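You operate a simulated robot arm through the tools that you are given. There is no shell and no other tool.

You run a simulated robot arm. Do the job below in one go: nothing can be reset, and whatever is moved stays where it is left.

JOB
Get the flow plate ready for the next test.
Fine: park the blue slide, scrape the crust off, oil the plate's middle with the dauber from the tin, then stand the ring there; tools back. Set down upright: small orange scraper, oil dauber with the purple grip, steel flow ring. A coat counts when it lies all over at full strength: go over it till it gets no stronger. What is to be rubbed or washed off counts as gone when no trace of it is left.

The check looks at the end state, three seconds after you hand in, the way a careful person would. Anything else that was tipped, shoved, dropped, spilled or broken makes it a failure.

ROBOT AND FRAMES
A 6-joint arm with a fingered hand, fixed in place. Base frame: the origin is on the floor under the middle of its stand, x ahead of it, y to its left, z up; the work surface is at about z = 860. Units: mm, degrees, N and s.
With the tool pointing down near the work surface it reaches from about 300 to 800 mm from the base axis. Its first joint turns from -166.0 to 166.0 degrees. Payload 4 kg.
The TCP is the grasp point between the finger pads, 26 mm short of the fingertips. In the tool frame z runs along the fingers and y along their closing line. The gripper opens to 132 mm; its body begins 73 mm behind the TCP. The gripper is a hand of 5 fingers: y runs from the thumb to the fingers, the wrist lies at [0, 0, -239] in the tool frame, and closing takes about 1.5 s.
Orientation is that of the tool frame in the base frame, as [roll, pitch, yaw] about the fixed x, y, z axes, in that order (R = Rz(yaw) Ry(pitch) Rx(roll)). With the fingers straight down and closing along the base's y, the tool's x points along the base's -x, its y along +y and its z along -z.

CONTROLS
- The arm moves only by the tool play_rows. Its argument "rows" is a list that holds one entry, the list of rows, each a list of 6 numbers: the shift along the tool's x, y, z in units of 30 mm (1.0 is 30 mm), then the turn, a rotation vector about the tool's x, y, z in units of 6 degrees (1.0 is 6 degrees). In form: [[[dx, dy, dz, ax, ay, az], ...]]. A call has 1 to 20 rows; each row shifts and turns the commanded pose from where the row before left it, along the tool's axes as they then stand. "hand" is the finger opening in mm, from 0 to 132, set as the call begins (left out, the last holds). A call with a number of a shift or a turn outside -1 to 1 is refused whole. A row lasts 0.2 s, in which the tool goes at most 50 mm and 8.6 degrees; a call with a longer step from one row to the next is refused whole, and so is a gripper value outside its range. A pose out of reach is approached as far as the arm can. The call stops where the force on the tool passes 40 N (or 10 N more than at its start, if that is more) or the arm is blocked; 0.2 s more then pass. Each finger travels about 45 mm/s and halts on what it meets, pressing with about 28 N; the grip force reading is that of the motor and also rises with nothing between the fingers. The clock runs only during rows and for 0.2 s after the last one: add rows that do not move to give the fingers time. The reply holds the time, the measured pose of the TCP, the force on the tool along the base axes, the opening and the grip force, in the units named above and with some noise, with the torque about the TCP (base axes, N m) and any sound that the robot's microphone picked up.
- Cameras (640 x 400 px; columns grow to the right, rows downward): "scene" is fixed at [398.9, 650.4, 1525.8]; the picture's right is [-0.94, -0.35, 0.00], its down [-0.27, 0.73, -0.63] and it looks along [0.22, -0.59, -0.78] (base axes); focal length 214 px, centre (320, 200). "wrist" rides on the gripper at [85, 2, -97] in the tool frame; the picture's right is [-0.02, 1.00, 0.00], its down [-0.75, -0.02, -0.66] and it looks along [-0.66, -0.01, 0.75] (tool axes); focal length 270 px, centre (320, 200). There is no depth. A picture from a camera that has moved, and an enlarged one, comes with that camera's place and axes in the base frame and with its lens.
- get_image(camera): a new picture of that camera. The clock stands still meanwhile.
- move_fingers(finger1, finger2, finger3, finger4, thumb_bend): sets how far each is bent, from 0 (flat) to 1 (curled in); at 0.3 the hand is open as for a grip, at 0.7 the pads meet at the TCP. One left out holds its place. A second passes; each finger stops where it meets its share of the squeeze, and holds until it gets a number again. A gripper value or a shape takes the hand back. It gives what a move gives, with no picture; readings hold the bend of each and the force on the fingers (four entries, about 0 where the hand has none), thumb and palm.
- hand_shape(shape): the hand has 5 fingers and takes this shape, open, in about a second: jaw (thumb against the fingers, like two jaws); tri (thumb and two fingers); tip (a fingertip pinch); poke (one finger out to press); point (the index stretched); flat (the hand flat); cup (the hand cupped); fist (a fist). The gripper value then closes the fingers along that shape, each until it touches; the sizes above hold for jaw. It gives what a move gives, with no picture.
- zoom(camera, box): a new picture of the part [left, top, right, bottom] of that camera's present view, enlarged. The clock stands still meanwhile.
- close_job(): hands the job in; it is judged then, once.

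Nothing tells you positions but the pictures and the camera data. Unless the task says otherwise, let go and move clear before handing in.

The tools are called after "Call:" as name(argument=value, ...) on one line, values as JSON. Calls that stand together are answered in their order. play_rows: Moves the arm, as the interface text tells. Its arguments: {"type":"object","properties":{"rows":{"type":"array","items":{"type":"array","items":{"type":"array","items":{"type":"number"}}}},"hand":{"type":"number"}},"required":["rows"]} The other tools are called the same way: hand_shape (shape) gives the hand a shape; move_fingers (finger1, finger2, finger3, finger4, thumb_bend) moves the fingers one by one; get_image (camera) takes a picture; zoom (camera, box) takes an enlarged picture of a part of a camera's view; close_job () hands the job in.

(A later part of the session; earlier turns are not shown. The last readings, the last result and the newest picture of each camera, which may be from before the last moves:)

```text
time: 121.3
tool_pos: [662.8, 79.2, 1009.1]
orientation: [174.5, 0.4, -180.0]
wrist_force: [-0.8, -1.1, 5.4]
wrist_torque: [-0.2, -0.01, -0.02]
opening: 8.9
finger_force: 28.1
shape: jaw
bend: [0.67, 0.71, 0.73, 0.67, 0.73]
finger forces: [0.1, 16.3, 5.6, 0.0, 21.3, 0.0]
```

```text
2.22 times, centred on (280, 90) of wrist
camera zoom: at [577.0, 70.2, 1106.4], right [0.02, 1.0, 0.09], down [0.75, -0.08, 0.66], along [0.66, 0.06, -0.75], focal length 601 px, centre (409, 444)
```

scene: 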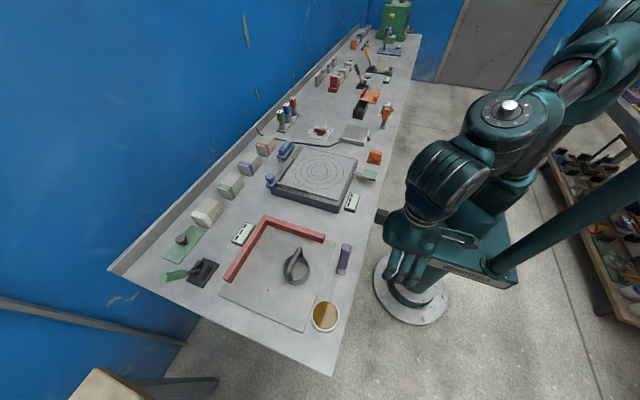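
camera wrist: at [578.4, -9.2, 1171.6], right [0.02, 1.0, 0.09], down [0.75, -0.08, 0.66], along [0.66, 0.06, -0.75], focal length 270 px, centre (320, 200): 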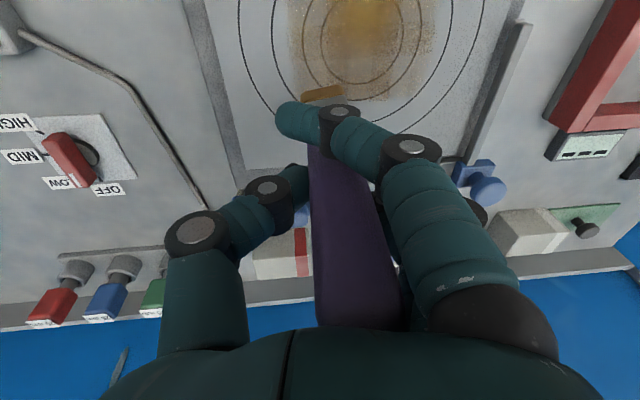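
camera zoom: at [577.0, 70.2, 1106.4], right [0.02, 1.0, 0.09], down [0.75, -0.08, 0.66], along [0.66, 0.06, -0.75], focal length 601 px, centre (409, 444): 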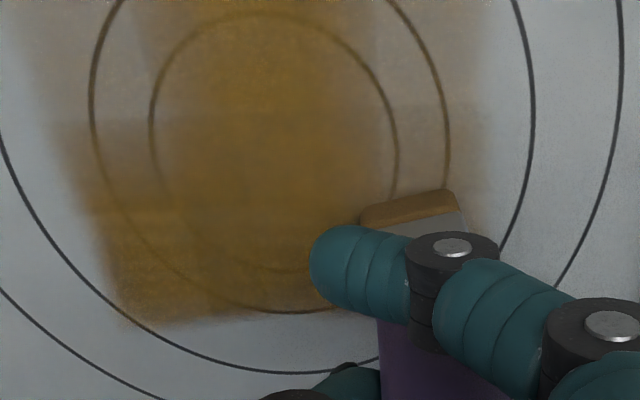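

The far half is now strongly coated; the +y strip and near corners remain weaker. I'll work along the +y side toward the near edge with short y strokes.

Call:
play_rows(rows=[[[0, 0.25, 0.0235, 0, 0, 0], [0.3, 0, 0, 0, 0, 0], [0.3, 0, 0, 0, 0, 0], [0, -0.2, -0.0188, 0, 0, 0], [0, -0.332, -0.0312, 0, 0, 0], [0, -0.332, -0.0312, 0, 0, 0], [0, -0.332, -0.0312, 0, 0, 0], [0, 0.1, 0.0094, 0, 0, 0], [0, 0.332, 0.0312, 0, 0, 0], [0, 0.332, 0.0312, 0, 0, 0], [0, 0.332, 0.0312, 0, 0, 0], [0, 0.1, 0.0094, 0, 0, 0], [0.3, 0, 0, 0, 0, 0], [0.3, 0, 0, 0, 0, 0], [0, -0.2, -0.0188, 0, 0, 0], [0, -0.332, -0.0312, 0, 0, 0], [0, -0.332, -0.0312, 0, 0, 0], [0, -0.332, -0.0312, 0, 0, 0], [0, 0, 0, 0, 0, 0]]])

Call:
zoom(camera="scene", box=[285, 140, 355, 195])

Call:
zoom(camera="wrist", box=[140, 0, 420, 180])

```text
time: 125.3
tool_pos: [628.2, 51.3, 1008.7]
orientation: [174.6, 0.5, -179.9]
wrist_force: [-0.1, 1.1, 6.6]
wrist_torque: [0.14, 0.13, -0.06]
opening: 8.6
finger_force: 28.3
shape: jaw
bend: [0.67, 0.71, 0.73, 0.67, 0.73]
finger forces: [0.1, 15.7, 7.4, 0.0, 16.8, 0.1]
```

```text
7.27 times, centred on (320, 168) of scene
camera zoom: at [398.9, 650.4, 1525.8], right [-0.94, -0.35, 0.0], down [-0.27, 0.73, -0.63], along [0.22, -0.59, -0.78], focal length 1560 px, centre (320, 436)
```

zoom: 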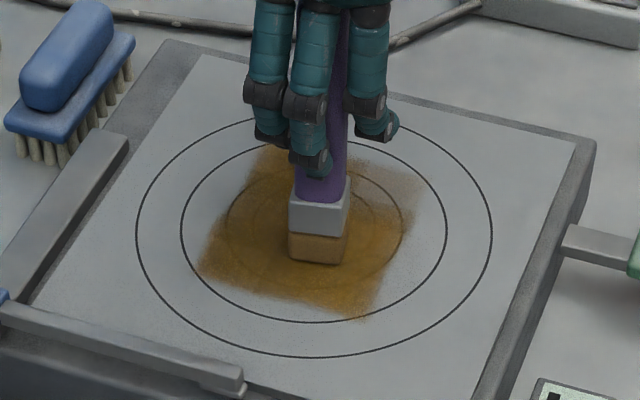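

```text
2.22 times, centred on (280, 90) of wrist
camera zoom: at [542.6, 42.1, 1105.2], right [0.02, 1.0, 0.1], down [0.75, -0.08, 0.66], along [0.66, 0.06, -0.75], focal length 601 px, centre (409, 444)
```

zoom: 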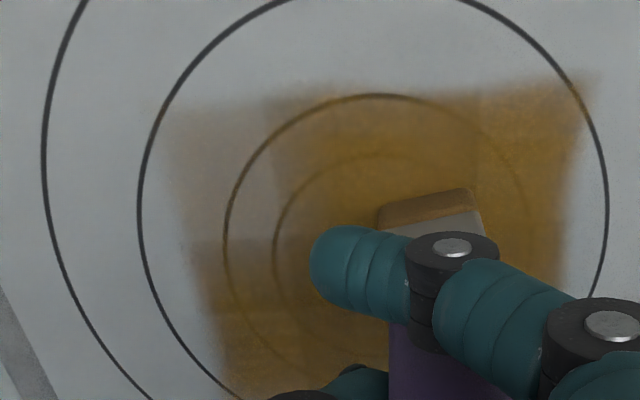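

The coat clearly fills a square patch; only the near -y corner is still weak. Working there next.

Call:
play_rows(rows=[[[0, -0.2, -0.0188, 0, 0, 0], [0, -0.4, -0.0376, 0, 0, 0], [0, -0.4, -0.0376, 0, 0, 0], [0, -0.4, -0.0376, 0, 0, 0], [0, -0.2, -0.0188, 0, 0, 0], [0.3, 0, 0, 0, 0, 0], [0.3, 0, 0, 0, 0, 0], [0, 0.2, 0.0188, 0, 0, 0], [0, 0.4, 0.0376, 0, 0, 0], [0, 0.4, 0.0376, 0, 0, 0], [0, 0.2, 0.0188, 0, 0, 0], [0, -0.2, -0.0188, 0, 0, 0], [0, -0.4, -0.0376, 0, 0, 0], [0, -0.4, -0.0376, 0, 0, 0], [0, -0.2, -0.0188, 0, 0, 0], [0, 0, 0, 0, 0, 0]]])

Call:
zoom(camera="scene", box=[285, 140, 355, 195])

Call:
zoom(camera="wrist", box=[140, 0, 420, 180])

```text
time: 128.7
tool_pos: [609.9, 1.3, 1008.8]
orientation: [174.5, 0.4, -180.0]
wrist_force: [0.7, 2.0, 6.0]
wrist_torque: [0.16, 0.13, -0.06]
opening: 8.3
finger_force: 27.8
shape: jaw
bend: [0.67, 0.71, 0.73, 0.67, 0.73]
finger forces: [0.0, 15.8, 6.8, 0.0, 16.9, 0.0]
```

```text
7.27 times, centred on (320, 168) of scene
camera zoom: at [398.9, 650.4, 1525.8], right [-0.94, -0.35, 0.0], down [-0.27, 0.73, -0.63], along [0.22, -0.59, -0.78], focal length 1560 px, centre (320, 436)
```

zoom: 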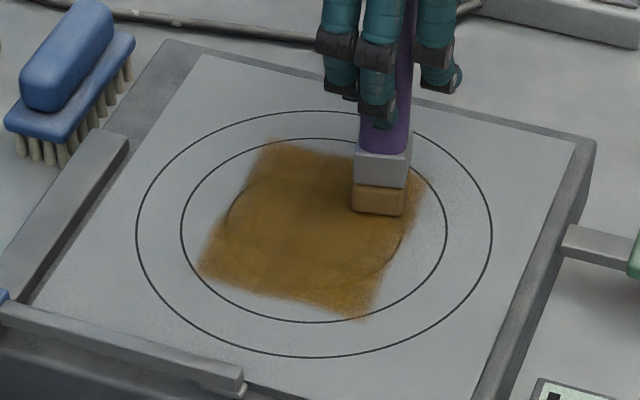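

```text
2.22 times, centred on (280, 90) of wrist
camera zoom: at [523.5, -6.6, 1105.3], right [0.02, 1.0, 0.09], down [0.75, -0.08, 0.66], along [0.66, 0.06, -0.75], focal length 601 px, centre (409, 444)
```

zoom: 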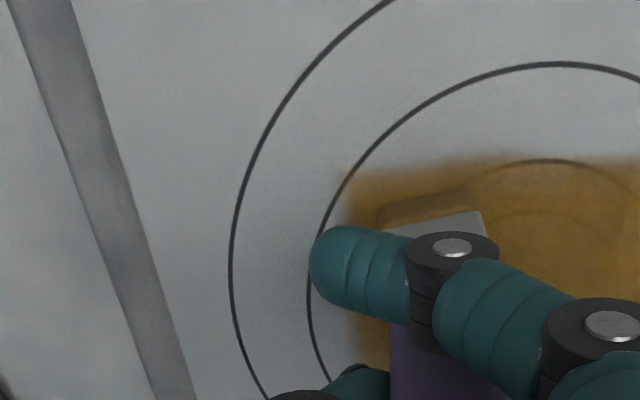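

The whole square is covered now. I'll lift, inspect, and re-dip for further passes to bring it to full strength.

Call:
play_rows(rows=[[[0, 0.09, -0.95, 0, 0, 0], [0, 0.1, -1.0, 0, 0, 0], [0.33, 0.957, 0.0899, 0, 0, 0], [0.33, 0.957, 0.0899, 0, 0, 0], [0.33, 0.957, 0.0899, 0, 0, 0], [0.33, 0.957, 0.0899, 0, 0, 0], [0.33, 0.957, 0.0899, 0, 0, 0], [0.33, 0.957, 0.0899, 0, 0, 0], [0.33, 0.957, 0.0899, 0, 0, 0], [0.33, 0.957, 0.0899, 0, 0, 0], [0.33, 0.957, 0.0899, 0, 0, 0], [0.33, 0.957, 0.0899, 0, 0, 0], [0.33, 0.957, 0.0899, 0, 0, 0], [0.33, 0.957, 0.0899, 0, 0, 0], [0.33, 0.957, 0.0899, 0, 0, 0], [0.33, 0.957, 0.0899, 0, 0, 0], [0.33, 0.957, 0.0899, 0, 0, 0], [0.33, 0.957, 0.0899, 0, 0, 0], [0.33, 0.957, 0.0899, 0, 0, 0], [0.33, 0.957, 0.0899, 0, 0, 0]]])

Call:
zoom(camera="scene", box=[285, 140, 355, 195])

Call:
zoom(camera="wrist", box=[220, 20, 420, 170])

```text
time: 132.9
tool_pos: [432.9, 521.7, 1068.1]
orientation: [174.5, 0.4, 179.9]
wrist_force: [0.2, -0.2, -0.8]
wrist_torque: [0.01, -0.04, 0.0]
opening: 8.3
finger_force: 27.4
shape: jaw
bend: [0.67, 0.71, 0.73, 0.67, 0.73]
finger forces: [0.0, 14.1, 5.5, 0.0, 17.1, 0.1]
```

```text
7.27 times, centred on (320, 168) of scene
camera zoom: at [398.9, 650.4, 1525.8], right [-0.94, -0.35, 0.0], down [-0.27, 0.73, -0.63], along [0.22, -0.59, -0.78], focal length 1560 px, centre (320, 436)
```

zoom: 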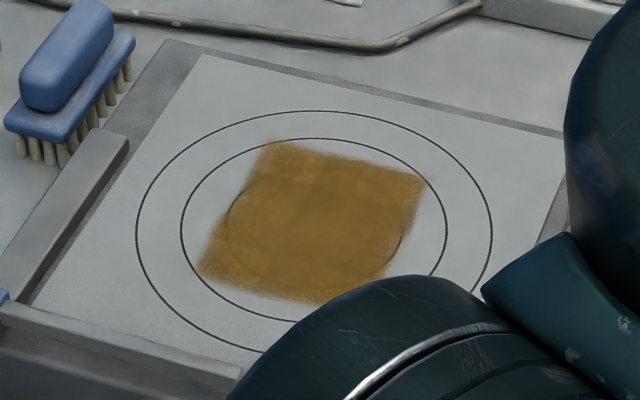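

```text
2.67 times, centred on (320, 95) of wrist
camera zoom: at [346.9, 513.9, 1164.3], right [0.02, 1.0, 0.1], down [0.75, -0.08, 0.66], along [0.66, 0.06, -0.75], focal length 721 px, centre (320, 480)
```

zoom: 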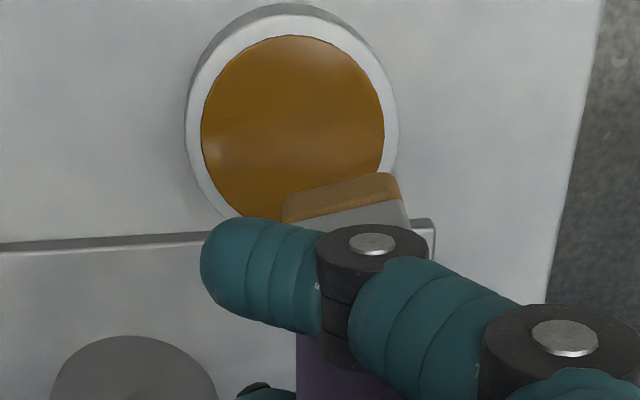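

The coat looks fairly even, slightly weaker at the edges. The pad sits a little further +y, so I shift 6 mm and dip again.

Call:
play_rows(rows=[[[0, -0.12, 0.738, 0, 0, 0], [0, -0.12, 0.738, 0, 0, 0], [0, -0.12, 0.738, 0, 0, 0], [0, -0.12, 0.7, 0, 0, 0], [0, 0, 0, 0, 0, 0]]])

Call:
zoom(camera="wrist", box=[220, 20, 420, 170])

```text
time: 134.1
tool_pos: [431.1, 515.5, 977.0]
orientation: [174.6, 0.4, -179.9]
wrist_force: [0.2, 0.5, -1.9]
wrist_torque: [0.0, -0.02, 0.01]
opening: 8.0
finger_force: 27.4
shape: jaw
bend: [0.67, 0.71, 0.73, 0.67, 0.73]
finger forces: [0.1, 14.1, 5.4, 0.0, 17.0, 0.0]
```

```text
2.67 times, centred on (320, 95) of wrist
camera zoom: at [345.6, 507.6, 1074.2], right [0.02, 1.0, 0.09], down [0.75, -0.08, 0.66], along [0.66, 0.06, -0.75], focal length 721 px, centre (320, 480)
```

zoom: 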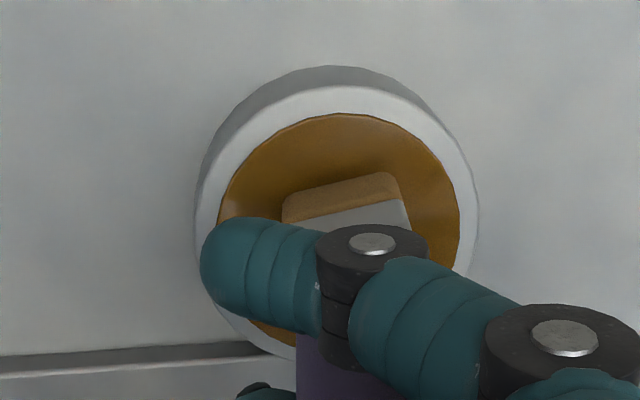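

Call:
play_rows(rows=[[[0, -0.005, 0.05, 0, 0, 0], [0, -0.004, 0.04, 0, 0, 0], [0, -0.003, 0.03, 0, 0, 0], [0, 0, 0, 0, 0, 0]]])

```text
time: 135.1
tool_pos: [430.5, 514.9, 975.3]
orientation: [174.6, 0.5, 180.0]
wrist_force: [0.5, -0.4, -2.1]
wrist_torque: [-0.04, 0.0, -0.01]
opening: 8.2
finger_force: 27.5
shape: jaw
bend: [0.67, 0.71, 0.73, 0.67, 0.73]
finger forces: [0.0, 14.0, 5.4, 0.0, 17.1, 0.1]
```

Call:
play_rows(rows=[[[0, -0.004, 0.04, 0, 0, 0], [0, -0.003, 0.03, 0, 0, 0], [0, 0, 0, 0, 0, 0]]])

```text
time: 135.9
tool_pos: [431.5, 515.9, 973.5]
orientation: [174.5, 0.3, 179.9]
wrist_force: [-0.5, -0.7, 3.2]
wrist_torque: [0.03, 0.08, 0.02]
opening: 8.1
finger_force: 27.9
shape: jaw
bend: [0.67, 0.71, 0.73, 0.67, 0.73]
finger forces: [0.1, 14.7, 5.6, 0.0, 16.8, 0.0]
```

Touching the oil. A little more pressure and a short dwell, then lift and return to the plate's near +y corner.

Call:
play_rows(rows=[[[0, -0.002, 0.025, 0, 0, 0], [0, 0, 0, 0, 0, 0], [0, 0, 0, 0, 0, 0], [0, 0.02, -0.2, 0, 0, 0], [0, 0.08, -0.8, 0, 0, 0], [0, 0.08, -0.9, 0, 0, 0], [0, 0.08, -0.9, 0, 0, 0], [0, 0.06, -0.6, 0, 0, 0], [0, 0, 0, 0, 0, 0]]])

Call:
zoom(camera="wrist", box=[220, 20, 420, 170])

```text
time: 137.9
tool_pos: [431.0, 516.9, 1074.1]
orientation: [174.6, 0.4, -180.0]
wrist_force: [-0.2, -0.2, -1.6]
wrist_torque: [-0.01, -0.04, 0.01]
opening: 8.2
finger_force: 28.2
shape: jaw
bend: [0.67, 0.71, 0.73, 0.67, 0.73]
finger forces: [0.0, 14.2, 5.3, 0.1, 17.0, 0.1]
```

```text
2.67 times, centred on (320, 95) of wrist
camera zoom: at [345.4, 508.8, 1170.8], right [0.02, 1.0, 0.09], down [0.75, -0.08, 0.66], along [0.66, 0.06, -0.75], focal length 721 px, centre (320, 480)
```

zoom: 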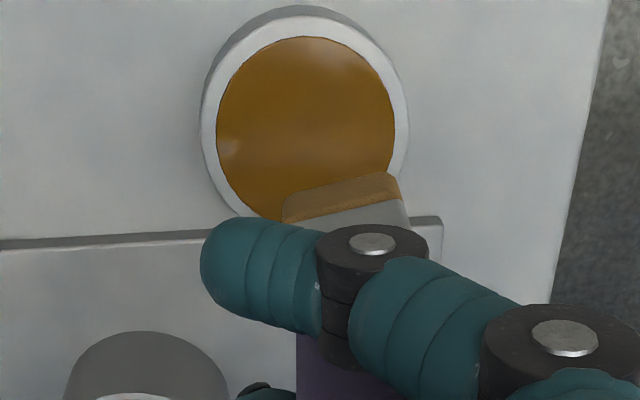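

The pad drifted in the grip so it now leans about 3.5° the other way. I'll reduce the hand roll by 3.3° to level it, then go to the plate's near +y side.

Call:
play_rows(rows=[[[0, 0, 0, 0.55, 0, 0], [-0.358, -0.964, -0.0353, 0, 0, 0], [-0.358, -0.964, -0.0353, 0, 0, 0], [-0.358, -0.964, -0.0353, 0, 0, 0], [-0.358, -0.964, -0.0353, 0, 0, 0], [-0.358, -0.964, -0.0353, 0, 0, 0], [-0.358, -0.964, -0.0353, 0, 0, 0], [-0.358, -0.964, -0.0353, 0, 0, 0], [-0.358, -0.964, -0.0353, 0, 0, 0], [-0.358, -0.964, -0.0353, 0, 0, 0], [-0.358, -0.964, -0.0353, 0, 0, 0], [-0.358, -0.964, -0.0353, 0, 0, 0], [-0.358, -0.964, -0.0353, 0, 0, 0], [-0.358, -0.964, -0.0353, 0, 0, 0], [-0.358, -0.964, -0.0353, 0, 0, 0], [-0.358, -0.964, -0.0353, 0, 0, 0], [0, 0, 0, 0, 0, 0]]])

Call:
zoom(camera="scene", box=[280, 110, 370, 190])

Call:
get_image(camera="wrist")

```text
time: 141.5
tool_pos: [590.9, 83.7, 1075.2]
orientation: [177.9, 0.4, -180.0]
wrist_force: [0.0, 0.1, -0.8]
wrist_torque: [0.0, -0.06, 0.0]
opening: 7.8
finger_force: 28.0
shape: jaw
bend: [0.67, 0.71, 0.73, 0.67, 0.73]
finger forces: [0.0, 14.1, 4.7, 0.1, 16.9, 0.1]
```

```text
5.00 times, centred on (325, 150) of scene
camera zoom: at [398.9, 650.4, 1525.8], right [-0.94, -0.35, 0.0], down [-0.27, 0.73, -0.63], along [0.22, -0.59, -0.78], focal length 1072 px, centre (295, 450)
```

zoom: 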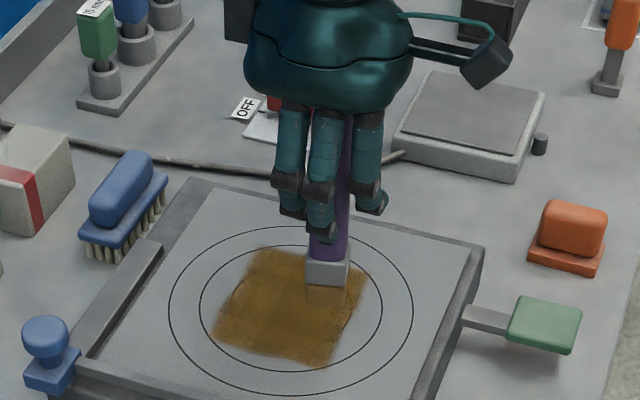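

```text
taken
camera wrist: at [505.8, 81.2, 1171.7], right [0.02, 1.0, 0.04], down [0.75, -0.04, 0.66], along [0.66, 0.01, -0.75], focal length 270 px, centre (320, 200)
```

wrist: 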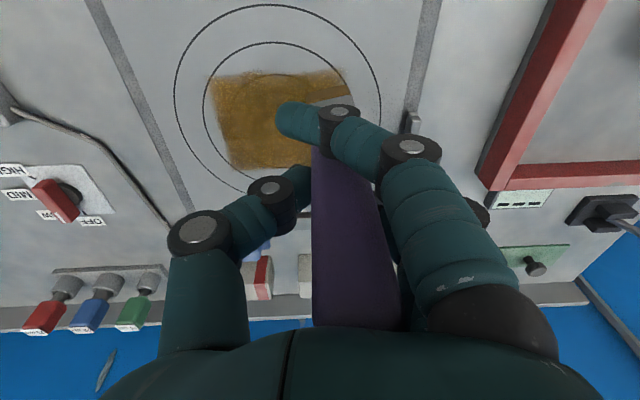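

Good view: the square patch is well filled. Lowering onto its near +y corner for the strengthening passes.

Call:
play_rows(rows=[[[0, -0.023, 0.6, 0, 0, 0], [0, -0.025, 0.7, 0, 0, 0], [0, -0.024, 0.68, 0, 0, 0], [0, -0.004, 0.1, 0, 0, 0], [0, 0, 0, 0, 0, 0]]])

```text
time: 142.7
tool_pos: [591.1, 81.0, 1011.8]
orientation: [177.8, 0.4, -180.0]
wrist_force: [-0.1, -0.5, -1.2]
wrist_torque: [-0.03, -0.02, 0.0]
opening: 8.1
finger_force: 27.6
shape: jaw
bend: [0.67, 0.71, 0.73, 0.67, 0.73]
finger forces: [0.1, 14.1, 4.9, 0.0, 16.8, 0.0]
```

Call:
play_rows(rows=[[[0, -0.001, 0.04, 0, 0, 0], [0, -0.001, 0.04, 0, 0, 0], [0, 0, 0, 0, 0, 0]]])

```text
time: 143.5
tool_pos: [589.2, 81.3, 1010.8]
orientation: [177.9, 0.4, -180.0]
wrist_force: [0.1, 0.3, -1.7]
wrist_torque: [-0.01, -0.04, 0.01]
opening: 8.2
finger_force: 27.7
shape: jaw
bend: [0.67, 0.71, 0.73, 0.67, 0.73]
finger forces: [0.0, 14.1, 4.8, 0.1, 16.8, 0.0]
```

Call:
play_rows(rows=[[[0, -0.001, 0.04, 0, 0, 0], [0, -0.001, 0.03, 0, 0, 0], [0, 0, 0, 0, 0, 0]]])

```text
time: 144.3
tool_pos: [591.1, 81.2, 1008.8]
orientation: [177.9, 0.4, 179.9]
wrist_force: [0.9, 0.9, -1.5]
wrist_torque: [0.04, -0.01, 0.01]
opening: 8.1
finger_force: 27.3
shape: jaw
bend: [0.67, 0.71, 0.73, 0.67, 0.73]
finger forces: [0.1, 14.2, 4.8, 0.1, 16.8, 0.1]
```

Call:
play_rows(rows=[[[0, -0.001, 0.03, 0, 0, 0], [0, -0.001, 0.03, 0, 0, 0], [0, 0, 0, 0, 0, 0]]])

```text
time: 145.1
tool_pos: [590.7, 82.1, 1008.7]
orientation: [177.8, 0.4, 180.0]
wrist_force: [0.6, -0.6, 19.1]
wrist_torque: [-0.13, 0.13, -0.06]
opening: 8.2
finger_force: 28.0
shape: jaw
bend: [0.67, 0.71, 0.73, 0.67, 0.73]
finger forces: [0.1, 19.3, 5.7, 0.0, 22.3, 0.0]
```

Contact at 19 N; easing off slightly and rastering: -y stroke, step +x, +y stroke.

Call:
play_rows(rows=[[[0, 0, -0.012, 0, 0, 0], [0, -0.2, -0.0073, 0, 0, 0], [0, -0.4, -0.0147, 0, 0, 0], [0, -0.4, -0.0147, 0, 0, 0], [0, -0.4, -0.0147, 0, 0, 0], [0, -0.4, -0.0147, 0, 0, 0], [0, -0.4, -0.0147, 0, 0, 0], [0, -0.4, -0.0147, 0, 0, 0], [0, -0.4, -0.0147, 0, 0, 0], [0, -0.2, -0.0073, 0, 0, 0], [-0.25, 0, 0, 0, 0, 0], [-0.25, 0, 0, 0, 0, 0], [0, 0.2, 0.0073, 0, 0, 0], [0, 0.4, 0.0147, 0, 0, 0], [0, 0.4, 0.0147, 0, 0, 0], [0, 0.4, 0.0147, 0, 0, 0], [0, 0.4, 0.0147, 0, 0, 0], [0, 0.4, 0.0147, 0, 0, 0], [0, 0.4, 0.0147, 0, 0, 0], [0, 0.4, 0.0147, 0, 0, 0]]])

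Call:
zoom(camera="scene", box=[285, 140, 355, 195])

Call:
zoom(camera="wrist", box=[140, 0, 420, 180])

```text
time: 149.3
tool_pos: [608.3, 75.5, 1007.7]
orientation: [177.9, 0.4, -180.0]
wrist_force: [-0.6, -0.7, 2.7]
wrist_torque: [-0.2, -0.01, 0.01]
opening: 8.8
finger_force: 27.7
shape: jaw
bend: [0.67, 0.71, 0.73, 0.67, 0.74]
finger forces: [0.0, 15.4, 6.0, 0.1, 18.6, 0.0]
```

```text
7.27 times, centred on (320, 168) of scene
camera zoom: at [398.9, 650.4, 1525.8], right [-0.94, -0.35, 0.0], down [-0.27, 0.73, -0.63], along [0.22, -0.59, -0.78], focal length 1560 px, centre (320, 436)
```

zoom: 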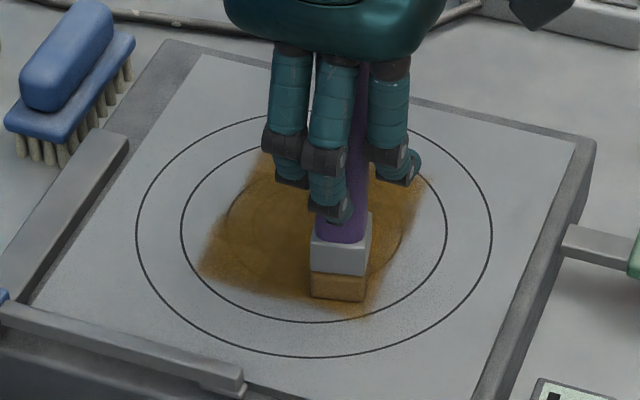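

```text
2.22 times, centred on (280, 90) of wrist
camera zoom: at [522.5, 72.9, 1104.2], right [0.02, 1.0, 0.04], down [0.75, -0.04, 0.66], along [0.66, 0.01, -0.75], focal length 601 px, centre (409, 444)
```

zoom: 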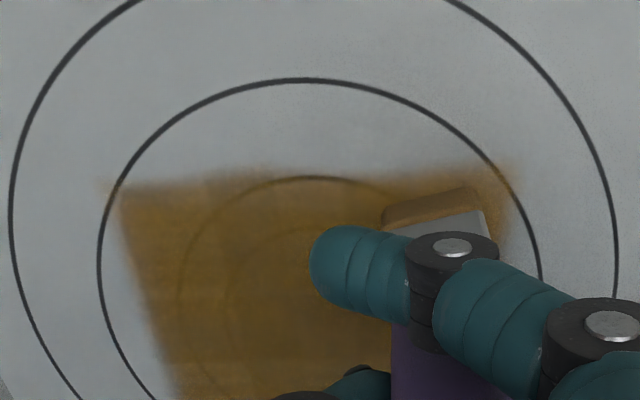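

Contact is getting light, so I'll press slightly more and continue the raster toward the far side.

Call:
play_rows(rows=[[[0, 0.25, 0.03, 0, 0, 0], [-0.25, 0, 0, 0, 0, 0], [-0.25, 0, 0, 0, 0, 0], [0, -0.2, -0.0073, 0, 0, 0], [0, -0.4, -0.0147, 0, 0, 0], [0, -0.4, -0.0147, 0, 0, 0], [0, -0.4, -0.0147, 0, 0, 0], [0, -0.4, -0.0147, 0, 0, 0], [0, -0.4, -0.0147, 0, 0, 0], [0, -0.4, -0.0147, 0, 0, 0], [0, -0.4, -0.0147, 0, 0, 0], [0, 0, 0, 0, 0, 0]]])

Call:
play_rows(rows=[[[-0.25, 0, 0, 0, 0, 0], [-0.25, 0, 0, 0, 0, 0], [0, 0.2, 0.0073, 0, 0, 0], [0, 0.4, 0.0147, 0, 0, 0], [0, 0.4, 0.0147, 0, 0, 0], [0, 0.4, 0.0147, 0, 0, 0], [0, 0.4, 0.0147, 0, 0, 0], [0, 0.4, 0.0147, 0, 0, 0], [0, 0.4, 0.0147, 0, 0, 0], [0, 0.4, 0.0147, 0, 0, 0], [0, 0, 0, 0, 0, 0]]])

Call:
zoom(camera="wrist", box=[140, 0, 420, 180])

Call:
zoom(camera="scene", box=[285, 140, 355, 195])

```text
time: 151.9
tool_pos: [621.4, -6.7, 1005.9]
orientation: [177.8, 0.6, -180.0]
wrist_force: [1.5, 7.4, 22.3]
wrist_torque: [0.65, 0.13, -0.11]
opening: 8.5
finger_force: 28.2
shape: jaw
bend: [0.67, 0.71, 0.74, 0.67, 0.74]
finger forces: [0.0, 19.3, 7.9, 0.0, 15.2, 0.1]
```

```text
time: 154.3
tool_pos: [636.9, 82.8, 1005.9]
orientation: [177.9, 0.3, -180.0]
wrist_force: [-0.3, -0.1, 0.1]
wrist_torque: [-0.07, -0.02, 0.0]
opening: 8.5
finger_force: 27.8
shape: jaw
bend: [0.67, 0.71, 0.73, 0.67, 0.74]
finger forces: [0.1, 15.2, 6.1, 0.0, 16.2, 0.0]
```

```text
2.22 times, centred on (280, 90) of wrist
camera zoom: at [552.0, 80.6, 1103.1], right [0.02, 1.0, 0.04], down [0.75, -0.04, 0.66], along [0.66, 0.01, -0.75], focal length 601 px, centre (409, 444)
```

zoom: 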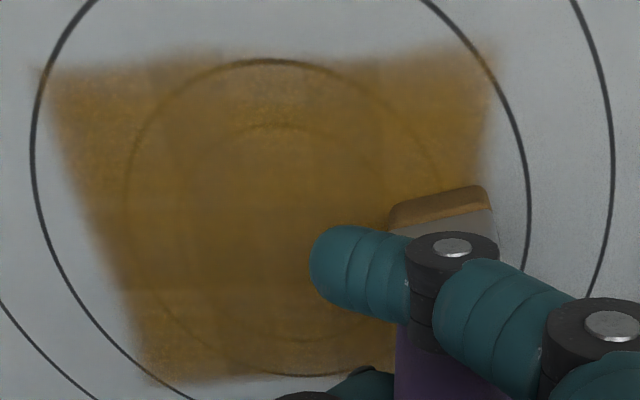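

```text
7.27 times, centred on (320, 168) of scene
camera zoom: at [398.9, 650.4, 1525.8], right [-0.94, -0.35, 0.0], down [-0.27, 0.73, -0.63], along [0.22, -0.59, -0.78], focal length 1560 px, centre (320, 436)
```

zoom: 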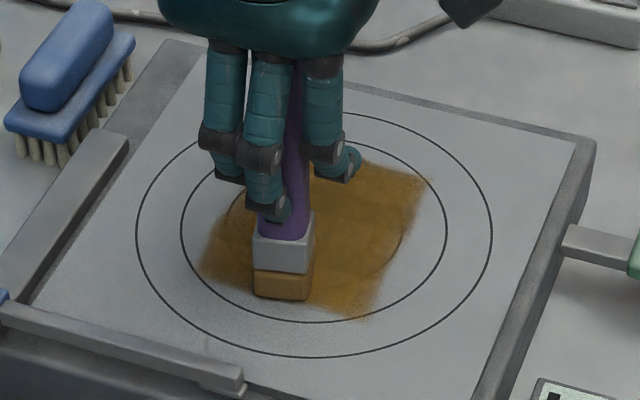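

Contact was lost at the stroke's end as the dauber slid up slightly in the grip. I'll press a bit more and finish the far strips.

Call:
play_rows(rows=[[[0, 0, 0.03, 0, 0, 0], [0, 0, 0.02, 0, 0, 0], [0, 0, 0, 0, 0, 0]]])

```text
time: 155.1
tool_pos: [638.1, 83.9, 1005.4]
orientation: [177.9, 0.5, -180.0]
wrist_force: [0.4, 0.3, 5.4]
wrist_torque: [-0.02, -0.02, -0.01]
opening: 8.8
finger_force: 28.3
shape: jaw
bend: [0.67, 0.71, 0.73, 0.67, 0.74]
finger forces: [0.1, 16.3, 6.6, 0.0, 17.0, 0.0]
```

Call:
play_rows(rows=[[[-0.25, 0, 0, 0, 0, 0], [-0.25, 0, 0, 0, 0, 0], [0, -0.2, -0.008, 0, 0, 0], [0, -0.4, -0.0165, 0, 0, 0], [0, -0.4, -0.0165, 0, 0, 0], [0, -0.4, -0.0165, 0, 0, 0], [0, -0.4, -0.0165, 0, 0, 0], [0, -0.4, -0.0165, 0, 0, 0], [0, -0.4, -0.0165, 0, 0, 0], [0, -0.4, -0.0165, 0, 0, 0], [0, 0, 0, 0, 0, 0]]])

Call:
zoom(camera="scene", box=[285, 140, 355, 195])

```text
time: 157.5
tool_pos: [652.1, -7.0, 1006.9]
orientation: [177.9, 0.3, 179.8]
wrist_force: [-0.4, 1.6, 0.3]
wrist_torque: [0.02, -0.02, 0.01]
opening: 7.8
finger_force: 28.1
shape: jaw
bend: [0.67, 0.7, 0.73, 0.67, 0.74]
finger forces: [0.0, 15.4, 6.1, 0.0, 15.9, 0.0]
```

```text
7.27 times, centred on (320, 168) of scene
camera zoom: at [398.9, 650.4, 1525.8], right [-0.94, -0.35, 0.0], down [-0.27, 0.73, -0.63], along [0.22, -0.59, -0.78], focal length 1560 px, centre (320, 436)
```

zoom: 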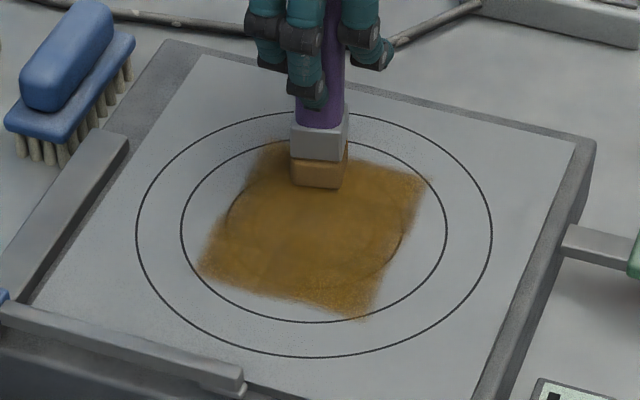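

Call:
play_rows(rows=[[[-0.2, 0, 0.02, 0, 0, 0], [-0.2, 0, 0.02, 0, 0, 0], [0, 0.2, 0.0075, 0, 0, 0], [0, 0.4, 0.016, 0, 0, 0], [0, 0.4, 0.016, 0, 0, 0], [0, 0.4, 0.016, 0, 0, 0], [0, 0.4, 0.016, 0, 0, 0], [0, 0.4, 0.016, 0, 0, 0], [0, 0.4, 0.016, 0, 0, 0], [0, 0.4, 0.016, 0, 0, 0], [0, 0, 0, 0, 0, 0]]])

Call:
zoom(camera="wrist", box=[140, 0, 420, 180])

Call:
zoom(camera="scene", box=[285, 140, 355, 195])

```text
time: 159.9
tool_pos: [663.3, 82.4, 1005.6]
orientation: [178.0, 0.5, -180.0]
wrist_force: [-0.1, -3.3, 12.3]
wrist_torque: [-0.32, -0.11, -0.02]
opening: 8.5
finger_force: 28.1
shape: jaw
bend: [0.67, 0.7, 0.74, 0.67, 0.74]
finger forces: [0.0, 18.7, 5.8, 0.0, 22.3, 0.0]
```

```text
2.22 times, centred on (280, 90) of wrist
camera zoom: at [577.2, 79.8, 1102.2], right [0.02, 1.0, 0.04], down [0.75, -0.04, 0.66], along [0.66, 0.01, -0.75], focal length 601 px, centre (409, 444)
```

zoom: 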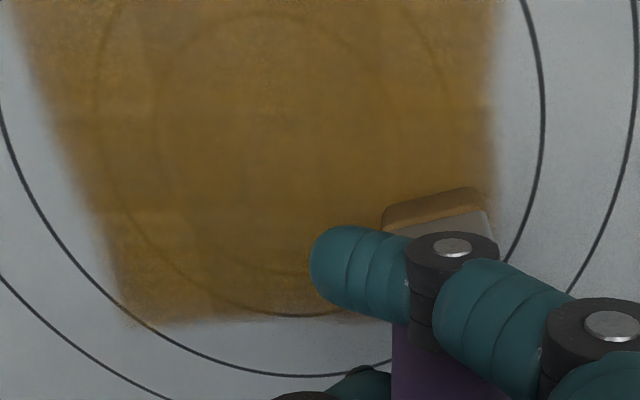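

```text
7.27 times, centred on (320, 168) of scene
camera zoom: at [398.9, 650.4, 1525.8], right [-0.94, -0.35, 0.0], down [-0.27, 0.73, -0.63], along [0.22, -0.59, -0.78], focal length 1560 px, centre (320, 436)
```

zoom: 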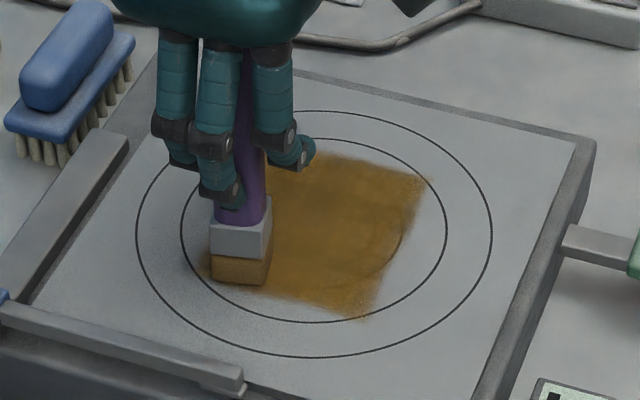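

The patch is nearly saturated everywhere. One more dip and a complete pass should make sure it gets no stronger; heading to the tin.

Call:
play_rows(rows=[[[0, 0.02, -0.5, 0, 0, 0], [0, 0.03, -0.85, 0, 0, 0], [0, 0.03, -0.85, 0, 0, 0], [0.453, 0.852, 0.0316, 0, 0, 0], [0.453, 0.852, 0.0316, 0, 0, 0], [0.453, 0.852, 0.0316, 0, 0, 0], [0.453, 0.852, 0.0316, 0, 0, 0], [0.453, 0.852, 0.0316, 0, 0, 0], [0.453, 0.852, 0.0316, 0, 0, 0], [0.453, 0.852, 0.0316, 0, 0, 0], [0.453, 0.852, 0.0316, 0, 0, 0], [0.453, 0.852, 0.0316, 0, 0, 0], [0.453, 0.852, 0.0316, 0, 0, 0], [0.453, 0.852, 0.0316, 0, 0, 0], [0.453, 0.852, 0.0316, 0, 0, 0], [0.453, 0.852, 0.0316, 0, 0, 0], [0.453, 0.852, 0.0316, 0, 0, 0], [0.453, 0.852, 0.0316, 0, 0, 0], [0.453, 0.852, 0.0316, 0, 0, 0], [0.453, 0.852, 0.0316, 0, 0, 0]]])

Call:
zoom(camera="scene", box=[285, 140, 355, 195])

Call:
get_image(camera="wrist")

```text
time: 164.1
tool_pos: [429.8, 519.5, 1071.6]
orientation: [177.9, 0.4, 179.8]
wrist_force: [0.9, 0.0, -1.2]
wrist_torque: [-0.03, -0.02, -0.05]
opening: 7.9
finger_force: 27.7
shape: jaw
bend: [0.67, 0.7, 0.73, 0.67, 0.74]
finger forces: [0.1, 15.5, 4.8, 0.0, 16.1, 0.0]
```

```text
7.27 times, centred on (320, 168) of scene
camera zoom: at [398.9, 650.4, 1525.8], right [-0.94, -0.35, 0.0], down [-0.27, 0.73, -0.63], along [0.22, -0.59, -0.78], focal length 1560 px, centre (320, 436)
```

zoom: 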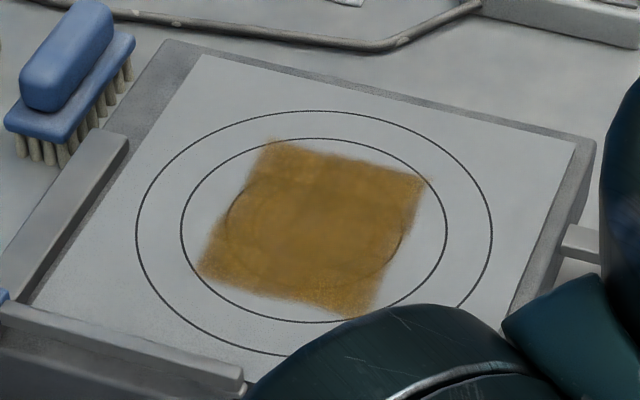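

```text
taken
camera wrist: at [344.6, 517.3, 1167.8], right [0.02, 1.0, 0.04], down [0.75, -0.04, 0.66], along [0.66, 0.01, -0.75], focal length 270 px, centre (320, 200)
```

wrist: 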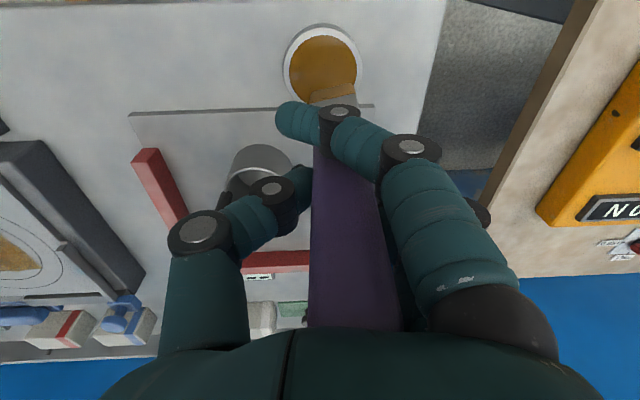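

Call:
play_rows(rows=[[[0, -0.06, 0.72, 0, 0, 0], [0, -0.06, 0.72, 0, 0, 0], [0, -0.05, 0.72, 0, 0, 0], [0, -0.03, 0.72, 0, 0, 0], [0, 0, 0, 0, 0, 0]]])

Call:
zoom(camera="wrist", box=[220, 20, 420, 170])

```text
time: 165.3
tool_pos: [433.3, 519.7, 984.2]
orientation: [177.9, 0.4, 180.0]
wrist_force: [-0.2, -0.6, -0.9]
wrist_torque: [-0.02, -0.02, -0.01]
opening: 7.9
finger_force: 28.2
shape: jaw
bend: [0.67, 0.7, 0.73, 0.67, 0.74]
finger forces: [0.0, 15.5, 4.7, 0.0, 16.0, 0.0]
```

```text
2.67 times, centred on (320, 95) of wrist
camera zoom: at [347.2, 515.8, 1080.0], right [0.02, 1.0, 0.04], down [0.75, -0.04, 0.66], along [0.66, 0.01, -0.75], focal length 721 px, centre (320, 480)
```

zoom: 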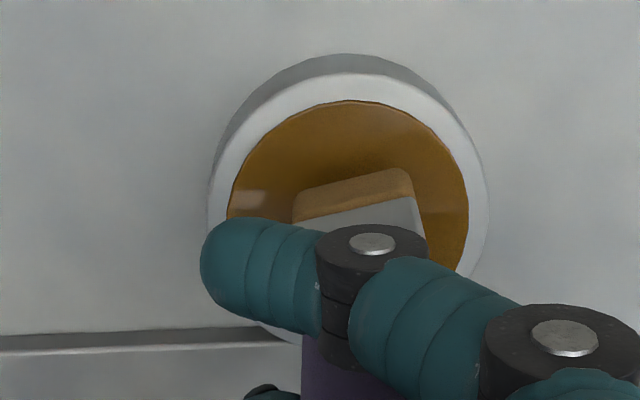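

Call:
play_rows(rows=[[[0, -0.006, 0.17, 0, 0, 0], [0, -0.006, 0.17, 0, 0, 0], [0, -0.001, 0.04, 0, 0, 0], [0, 0, 0, 0, 0, 0]]])

```text
time: 166.3
tool_pos: [433.4, 515.4, 972.2]
orientation: [177.9, 0.4, 180.0]
wrist_force: [-0.6, -0.2, -0.9]
wrist_torque: [-0.02, -0.03, -0.01]
opening: 8.0
finger_force: 27.8
shape: jaw
bend: [0.67, 0.7, 0.73, 0.67, 0.74]
finger forces: [0.0, 15.5, 4.7, 0.0, 16.0, 0.0]
```

Call:
play_rows(rows=[[[0, -0.001, 0.04, 0, 0, 0], [0, -0.001, 0.04, 0, 0, 0], [0, 0, 0, 0, 0, 0]]])

```text
time: 167.1
tool_pos: [431.7, 515.9, 970.2]
orientation: [177.8, 0.4, -180.0]
wrist_force: [-1.1, -0.8, 2.1]
wrist_torque: [-0.04, 0.0, 0.01]
opening: 7.9
finger_force: 27.9
shape: jaw
bend: [0.67, 0.7, 0.73, 0.67, 0.74]
finger forces: [0.1, 16.0, 4.7, 0.1, 16.8, 0.0]
```

Call:
play_rows(rows=[[[0, 0, 0.02, 0, 0, 0], [0, 0, 0, 0, 0, 0], [0, 0, 0, 0, 0, 0], [0, 0.01, -0.3, 0, 0, 0], [0, 0.04, -0.9, 0, 0, 0], [0, 0.04, -1.0, 0, 0, 0], [0, 0.04, -1.0, 0, 0, 0], [0, 0.01, -0.3, 0, 0, 0], [0, 0, 0, 0, 0, 0]]])

Call:
play_rows(rows=[[[-0.283, -0.98, -0.0367, 0, 0, 0], [-0.283, -0.98, -0.0367, 0, 0, 0], [-0.283, -0.98, -0.0367, 0, 0, 0], [-0.283, -0.98, -0.0367, 0, 0, 0], [-0.283, -0.98, -0.0367, 0, 0, 0], [-0.283, -0.98, -0.0367, 0, 0, 0], [-0.283, -0.98, -0.0367, 0, 0, 0], [-0.283, -0.98, -0.0367, 0, 0, 0], [-0.283, -0.98, -0.0367, 0, 0, 0], [-0.283, -0.98, -0.0367, 0, 0, 0], [-0.283, -0.98, -0.0367, 0, 0, 0], [-0.283, -0.98, -0.0367, 0, 0, 0], [-0.283, -0.98, -0.0367, 0, 0, 0], [-0.283, -0.98, -0.0367, 0, 0, 0], [-0.283, -0.98, -0.0367, 0, 0, 0], [-0.283, -0.98, -0.0367, 0, 0, 0], [-0.283, -0.98, -0.0367, 0, 0, 0], [-0.283, -0.98, -0.0367, 0, 0, 0], [0, 0, 0, 0, 0, 0]]])

Call:
get_image(camera="wrist")

Call:
zoom(camera="scene", box=[285, 120, 365, 195])

```text
time: 169.1
tool_pos: [431.7, 516.1, 1076.5]
orientation: [177.9, 0.4, -180.0]
wrist_force: [-0.3, 0.6, -1.2]
wrist_torque: [0.0, -0.02, -0.02]
opening: 8.1
finger_force: 27.5
shape: jaw
bend: [0.67, 0.7, 0.73, 0.67, 0.74]
finger forces: [0.0, 15.5, 4.7, 0.0, 15.9, 0.1]
```

```text
time: 173.1
tool_pos: [582.6, -11.3, 1078.6]
orientation: [177.8, 0.4, 180.0]
wrist_force: [-1.1, 0.0, -2.7]
wrist_torque: [0.04, -0.01, 0.01]
opening: 8.1
finger_force: 28.0
shape: jaw
bend: [0.67, 0.7, 0.73, 0.67, 0.74]
finger forces: [0.0, 15.4, 4.1, 0.0, 15.9, 0.0]
```

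```text
taken
camera wrist: at [497.0, -14.6, 1174.2], right [0.02, 1.0, 0.04], down [0.75, -0.04, 0.66], along [0.66, 0.01, -0.75], focal length 270 px, centre (320, 200)
```

wrist: 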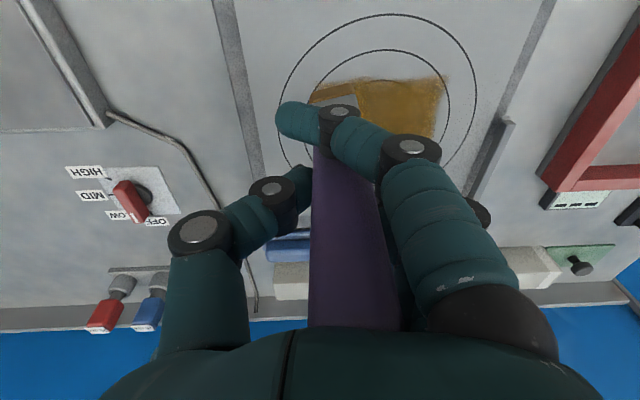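

```text
5.33 times, centred on (325, 158) of scene
camera zoom: at [398.9, 650.4, 1525.8], right [-0.94, -0.35, 0.0], down [-0.27, 0.73, -0.63], along [0.22, -0.59, -0.78], focal length 1144 px, centre (293, 427)
```

zoom: 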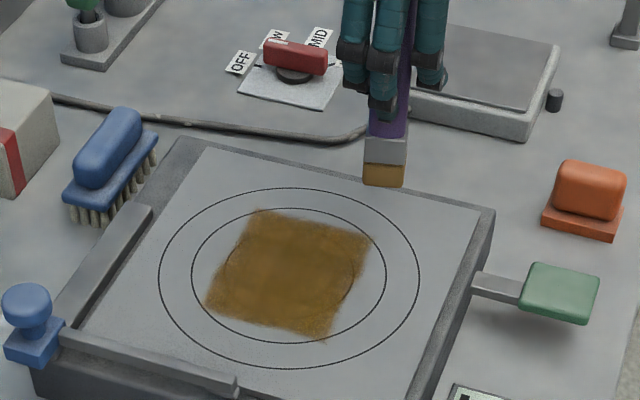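

Call:
play_rows(rows=[[[0, -0.025, 0.7, 0, 0, 0], [0, -0.025, 0.7, 0, 0, 0], [0, -0.025, 0.7, 0, 0, 0], [0, -0.006, 0.17, 0, 0, 0], [0, 0, 0, 0, 0, 0]]])

```text
time: 174.3
tool_pos: [584.8, -13.7, 1007.3]
orientation: [177.9, 0.4, -180.0]
wrist_force: [0.4, 0.0, -0.8]
wrist_torque: [-0.01, 0.0, 0.02]
opening: 7.7
finger_force: 28.1
shape: jaw
bend: [0.67, 0.7, 0.73, 0.67, 0.74]
finger forces: [0.1, 15.5, 4.0, 0.1, 15.8, 0.0]
```

Call:
play_rows(rows=[[[0, -0.001, 0.035, 0, 0, 0], [0, -0.001, 0.035, 0, 0, 0], [0, 0, 0, 0, 0, 0]]])

```text
time: 175.1
tool_pos: [585.7, -13.3, 1005.9]
orientation: [177.8, 0.4, -180.0]
wrist_force: [-1.5, 0.5, 4.3]
wrist_torque: [0.07, 0.04, -0.03]
opening: 7.8
finger_force: 28.4
shape: jaw
bend: [0.67, 0.7, 0.73, 0.67, 0.74]
finger forces: [0.0, 17.1, 3.9, 0.0, 16.2, 0.0]
```

Contact. Full raster again: +y stroke, step, -y stroke.

Call:
play_rows(rows=[[[0, 0.2, 0.017, 0, 0, 0], [0, 0.4, 0.0155, 0, 0, 0], [0, 0.4, 0.0155, 0, 0, 0], [0, 0.4, 0.0155, 0, 0, 0], [0, 0.4, 0.0155, 0, 0, 0], [0, 0.4, 0.0155, 0, 0, 0], [0, 0.4, 0.0155, 0, 0, 0], [0, 0.4, 0.0155, 0, 0, 0], [0, 0.4, 0.0155, 0, 0, 0], [0, 0.1, 0.0155, 0, 0, 0], [0, 0, 0, 0, 0, 0]]])

```text
time: 177.5
tool_pos: [586.0, 91.0, 1005.7]
orientation: [177.7, 0.5, 180.0]
wrist_force: [1.5, -7.0, 25.3]
wrist_torque: [-0.66, -0.14, -0.06]
opening: 9.3
finger_force: 28.4
shape: jaw
bend: [0.67, 0.71, 0.74, 0.67, 0.75]
finger forces: [0.1, 23.2, 4.0, 0.0, 28.2, 0.0]
```

Call:
play_rows(rows=[[[-0.25, 0, -0.008, 0, 0, 0], [-0.25, 0, -0.008, 0, 0, 0], [0, -0.2, -0.0075, 0, 0, 0], [0, -0.4, -0.0153, 0, 0, 0], [0, -0.4, -0.0153, 0, 0, 0], [0, -0.4, -0.0153, 0, 0, 0], [0, -0.4, -0.0153, 0, 0, 0], [0, -0.4, -0.0153, 0, 0, 0], [0, -0.4, -0.0153, 0, 0, 0], [0, -0.4, -0.0153, 0, 0, 0], [0, -0.4, -0.0153, 0, 0, 0], [0, 0, 0, 0, 0, 0]]])

Call:
zoom(camera="scene", box=[285, 140, 355, 195])

```text
time: 180.1
tool_pos: [599.1, -10.4, 1004.2]
orientation: [177.9, 0.5, -180.0]
wrist_force: [0.0, 1.6, 8.3]
wrist_torque: [0.18, 0.04, -0.02]
opening: 8.1
finger_force: 28.0
shape: jaw
bend: [0.67, 0.71, 0.74, 0.67, 0.74]
finger forces: [0.1, 16.5, 4.1, 0.1, 15.3, 0.0]
```

```text
7.27 times, centred on (320, 168) of scene
camera zoom: at [398.9, 650.4, 1525.8], right [-0.94, -0.35, 0.0], down [-0.27, 0.73, -0.63], along [0.22, -0.59, -0.78], focal length 1560 px, centre (320, 436)
```

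zoom: 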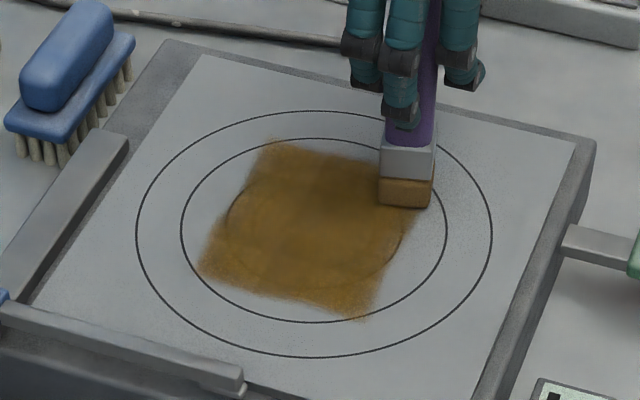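

Call:
play_rows(rows=[[[-0.28, 0, 0, 0, 0, 0], [-0.28, 0, 0, 0, 0, 0], [0, 0.2, 0.008, 0, 0, 0], [0, 0.4, 0.0153, 0, 0, 0], [0, 0.4, 0.0153, 0, 0, 0], [0, 0.4, 0.0153, 0, 0, 0], [0, 0.4, 0.0153, 0, 0, 0], [0, 0.4, 0.0153, 0, 0, 0], [0, 0.4, 0.0153, 0, 0, 0], [0, 0.4, 0.0153, 0, 0, 0], [0, 0.4, 0.0153, 0, 0, 0], [0, 0, 0, 0, 0, 0]]])

Call:
play_rows(rows=[[[-0.28, 0, 0, 0, 0, 0], [-0.28, 0, 0, 0, 0, 0], [0, -0.2, -0.0075, 0, 0, 0], [0, -0.4, -0.0153, 0, 0, 0], [0, -0.4, -0.0153, 0, 0, 0], [0, -0.4, -0.0153, 0, 0, 0], [0, -0.4, -0.0153, 0, 0, 0], [0, -0.4, -0.0153, 0, 0, 0], [0, -0.4, -0.0153, 0, 0, 0], [0, -0.4, -0.0153, 0, 0, 0], [0, -0.4, -0.0153, 0, 0, 0], [0, 0, 0, 0, 0, 0]]])

Call:
zoom(camera="scene", box=[285, 140, 355, 195])

Call:
get_image(camera="wrist")

```text
time: 182.7
tool_pos: [616.5, 92.6, 1005.9]
orientation: [177.9, 0.4, 179.9]
wrist_force: [0.3, -2.4, 6.7]
wrist_torque: [-0.27, -0.06, -0.01]
opening: 7.9
finger_force: 28.6
shape: jaw
bend: [0.67, 0.71, 0.74, 0.67, 0.73]
finger forces: [0.0, 17.7, 3.7, 0.0, 20.6, 0.0]
```

```text
time: 185.3
tool_pos: [633.6, -9.3, 1006.1]
orientation: [177.8, 0.5, 179.9]
wrist_force: [-0.2, 0.5, -0.9]
wrist_torque: [-0.04, 0.01, 0.02]
opening: 7.5
finger_force: 28.0
shape: jaw
bend: [0.67, 0.71, 0.74, 0.67, 0.73]
finger forces: [0.0, 15.4, 3.8, 0.0, 16.0, 0.0]
```

```text
7.27 times, centred on (320, 168) of scene
camera zoom: at [398.9, 650.4, 1525.8], right [-0.94, -0.35, 0.0], down [-0.27, 0.73, -0.63], along [0.22, -0.59, -0.78], focal length 1560 px, centre (320, 436)
```

zoom: 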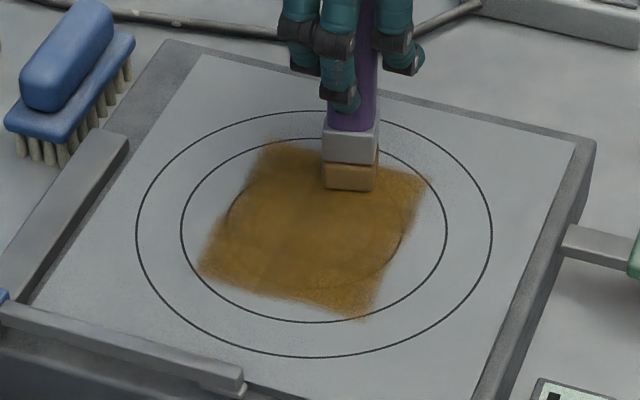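

```text
taken
camera wrist: at [548.6, -12.5, 1102.4], right [0.02, 1.0, 0.04], down [0.75, -0.04, 0.66], along [0.66, 0.01, -0.75], focal length 270 px, centre (320, 200)
```

wrist: 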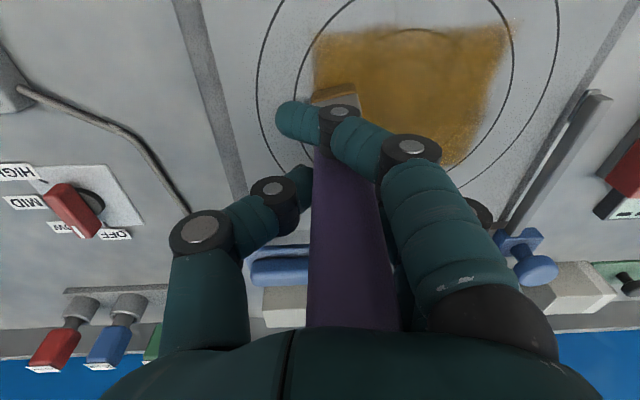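

The coat seems unchanged by this pass, i.e. saturated here. I'll restore contact and do the last far strips.

Call:
play_rows(rows=[[[-0.28, 0, 0.02, 0, 0, 0], [-0.28, 0, 0.02, 0, 0, 0], [0, 0, 0.02, 0, 0, 0], [0, 0, 0, 0, 0, 0]]])

```text
time: 186.3
tool_pos: [651.1, -8.9, 1005.2]
orientation: [177.9, 0.5, -180.0]
wrist_force: [-2.1, -0.1, 10.8]
wrist_torque: [0.01, 0.04, -0.01]
opening: 7.6
finger_force: 28.4
shape: jaw
bend: [0.67, 0.71, 0.74, 0.67, 0.74]
finger forces: [0.0, 17.7, 3.4, 0.0, 17.6, 0.0]
```

Call:
play_rows(rows=[[[0, 0.2, 0.0075, 0, 0, 0], [0, 0.4, 0.015, 0, 0, 0], [0, 0.4, 0.015, 0, 0, 0], [0, 0.4, 0.015, 0, 0, 0], [0, 0.4, 0.015, 0, 0, 0], [0, 0.4, 0.015, 0, 0, 0], [0, 0.4, 0.015, 0, 0, 0], [0, 0.4, 0.015, 0, 0, 0], [0, 0.4, 0.015, 0, 0, 0], [0, 0, 0, 0, 0, 0], [-0.28, 0, 0, 0, 0, 0], [-0.28, 0, 0, 0, 0, 0], [0, 0, 0, 0, 0, 0]]])

```text
time: 189.1
tool_pos: [668.0, 91.4, 1003.6]
orientation: [177.9, 0.4, -179.9]
wrist_force: [-2.5, 1.4, 16.9]
wrist_torque: [0.05, 0.06, -0.02]
opening: 8.8
finger_force: 28.2
shape: jaw
bend: [0.67, 0.71, 0.74, 0.67, 0.74]
finger forces: [0.0, 20.5, 3.2, 0.0, 18.8, 0.0]
```

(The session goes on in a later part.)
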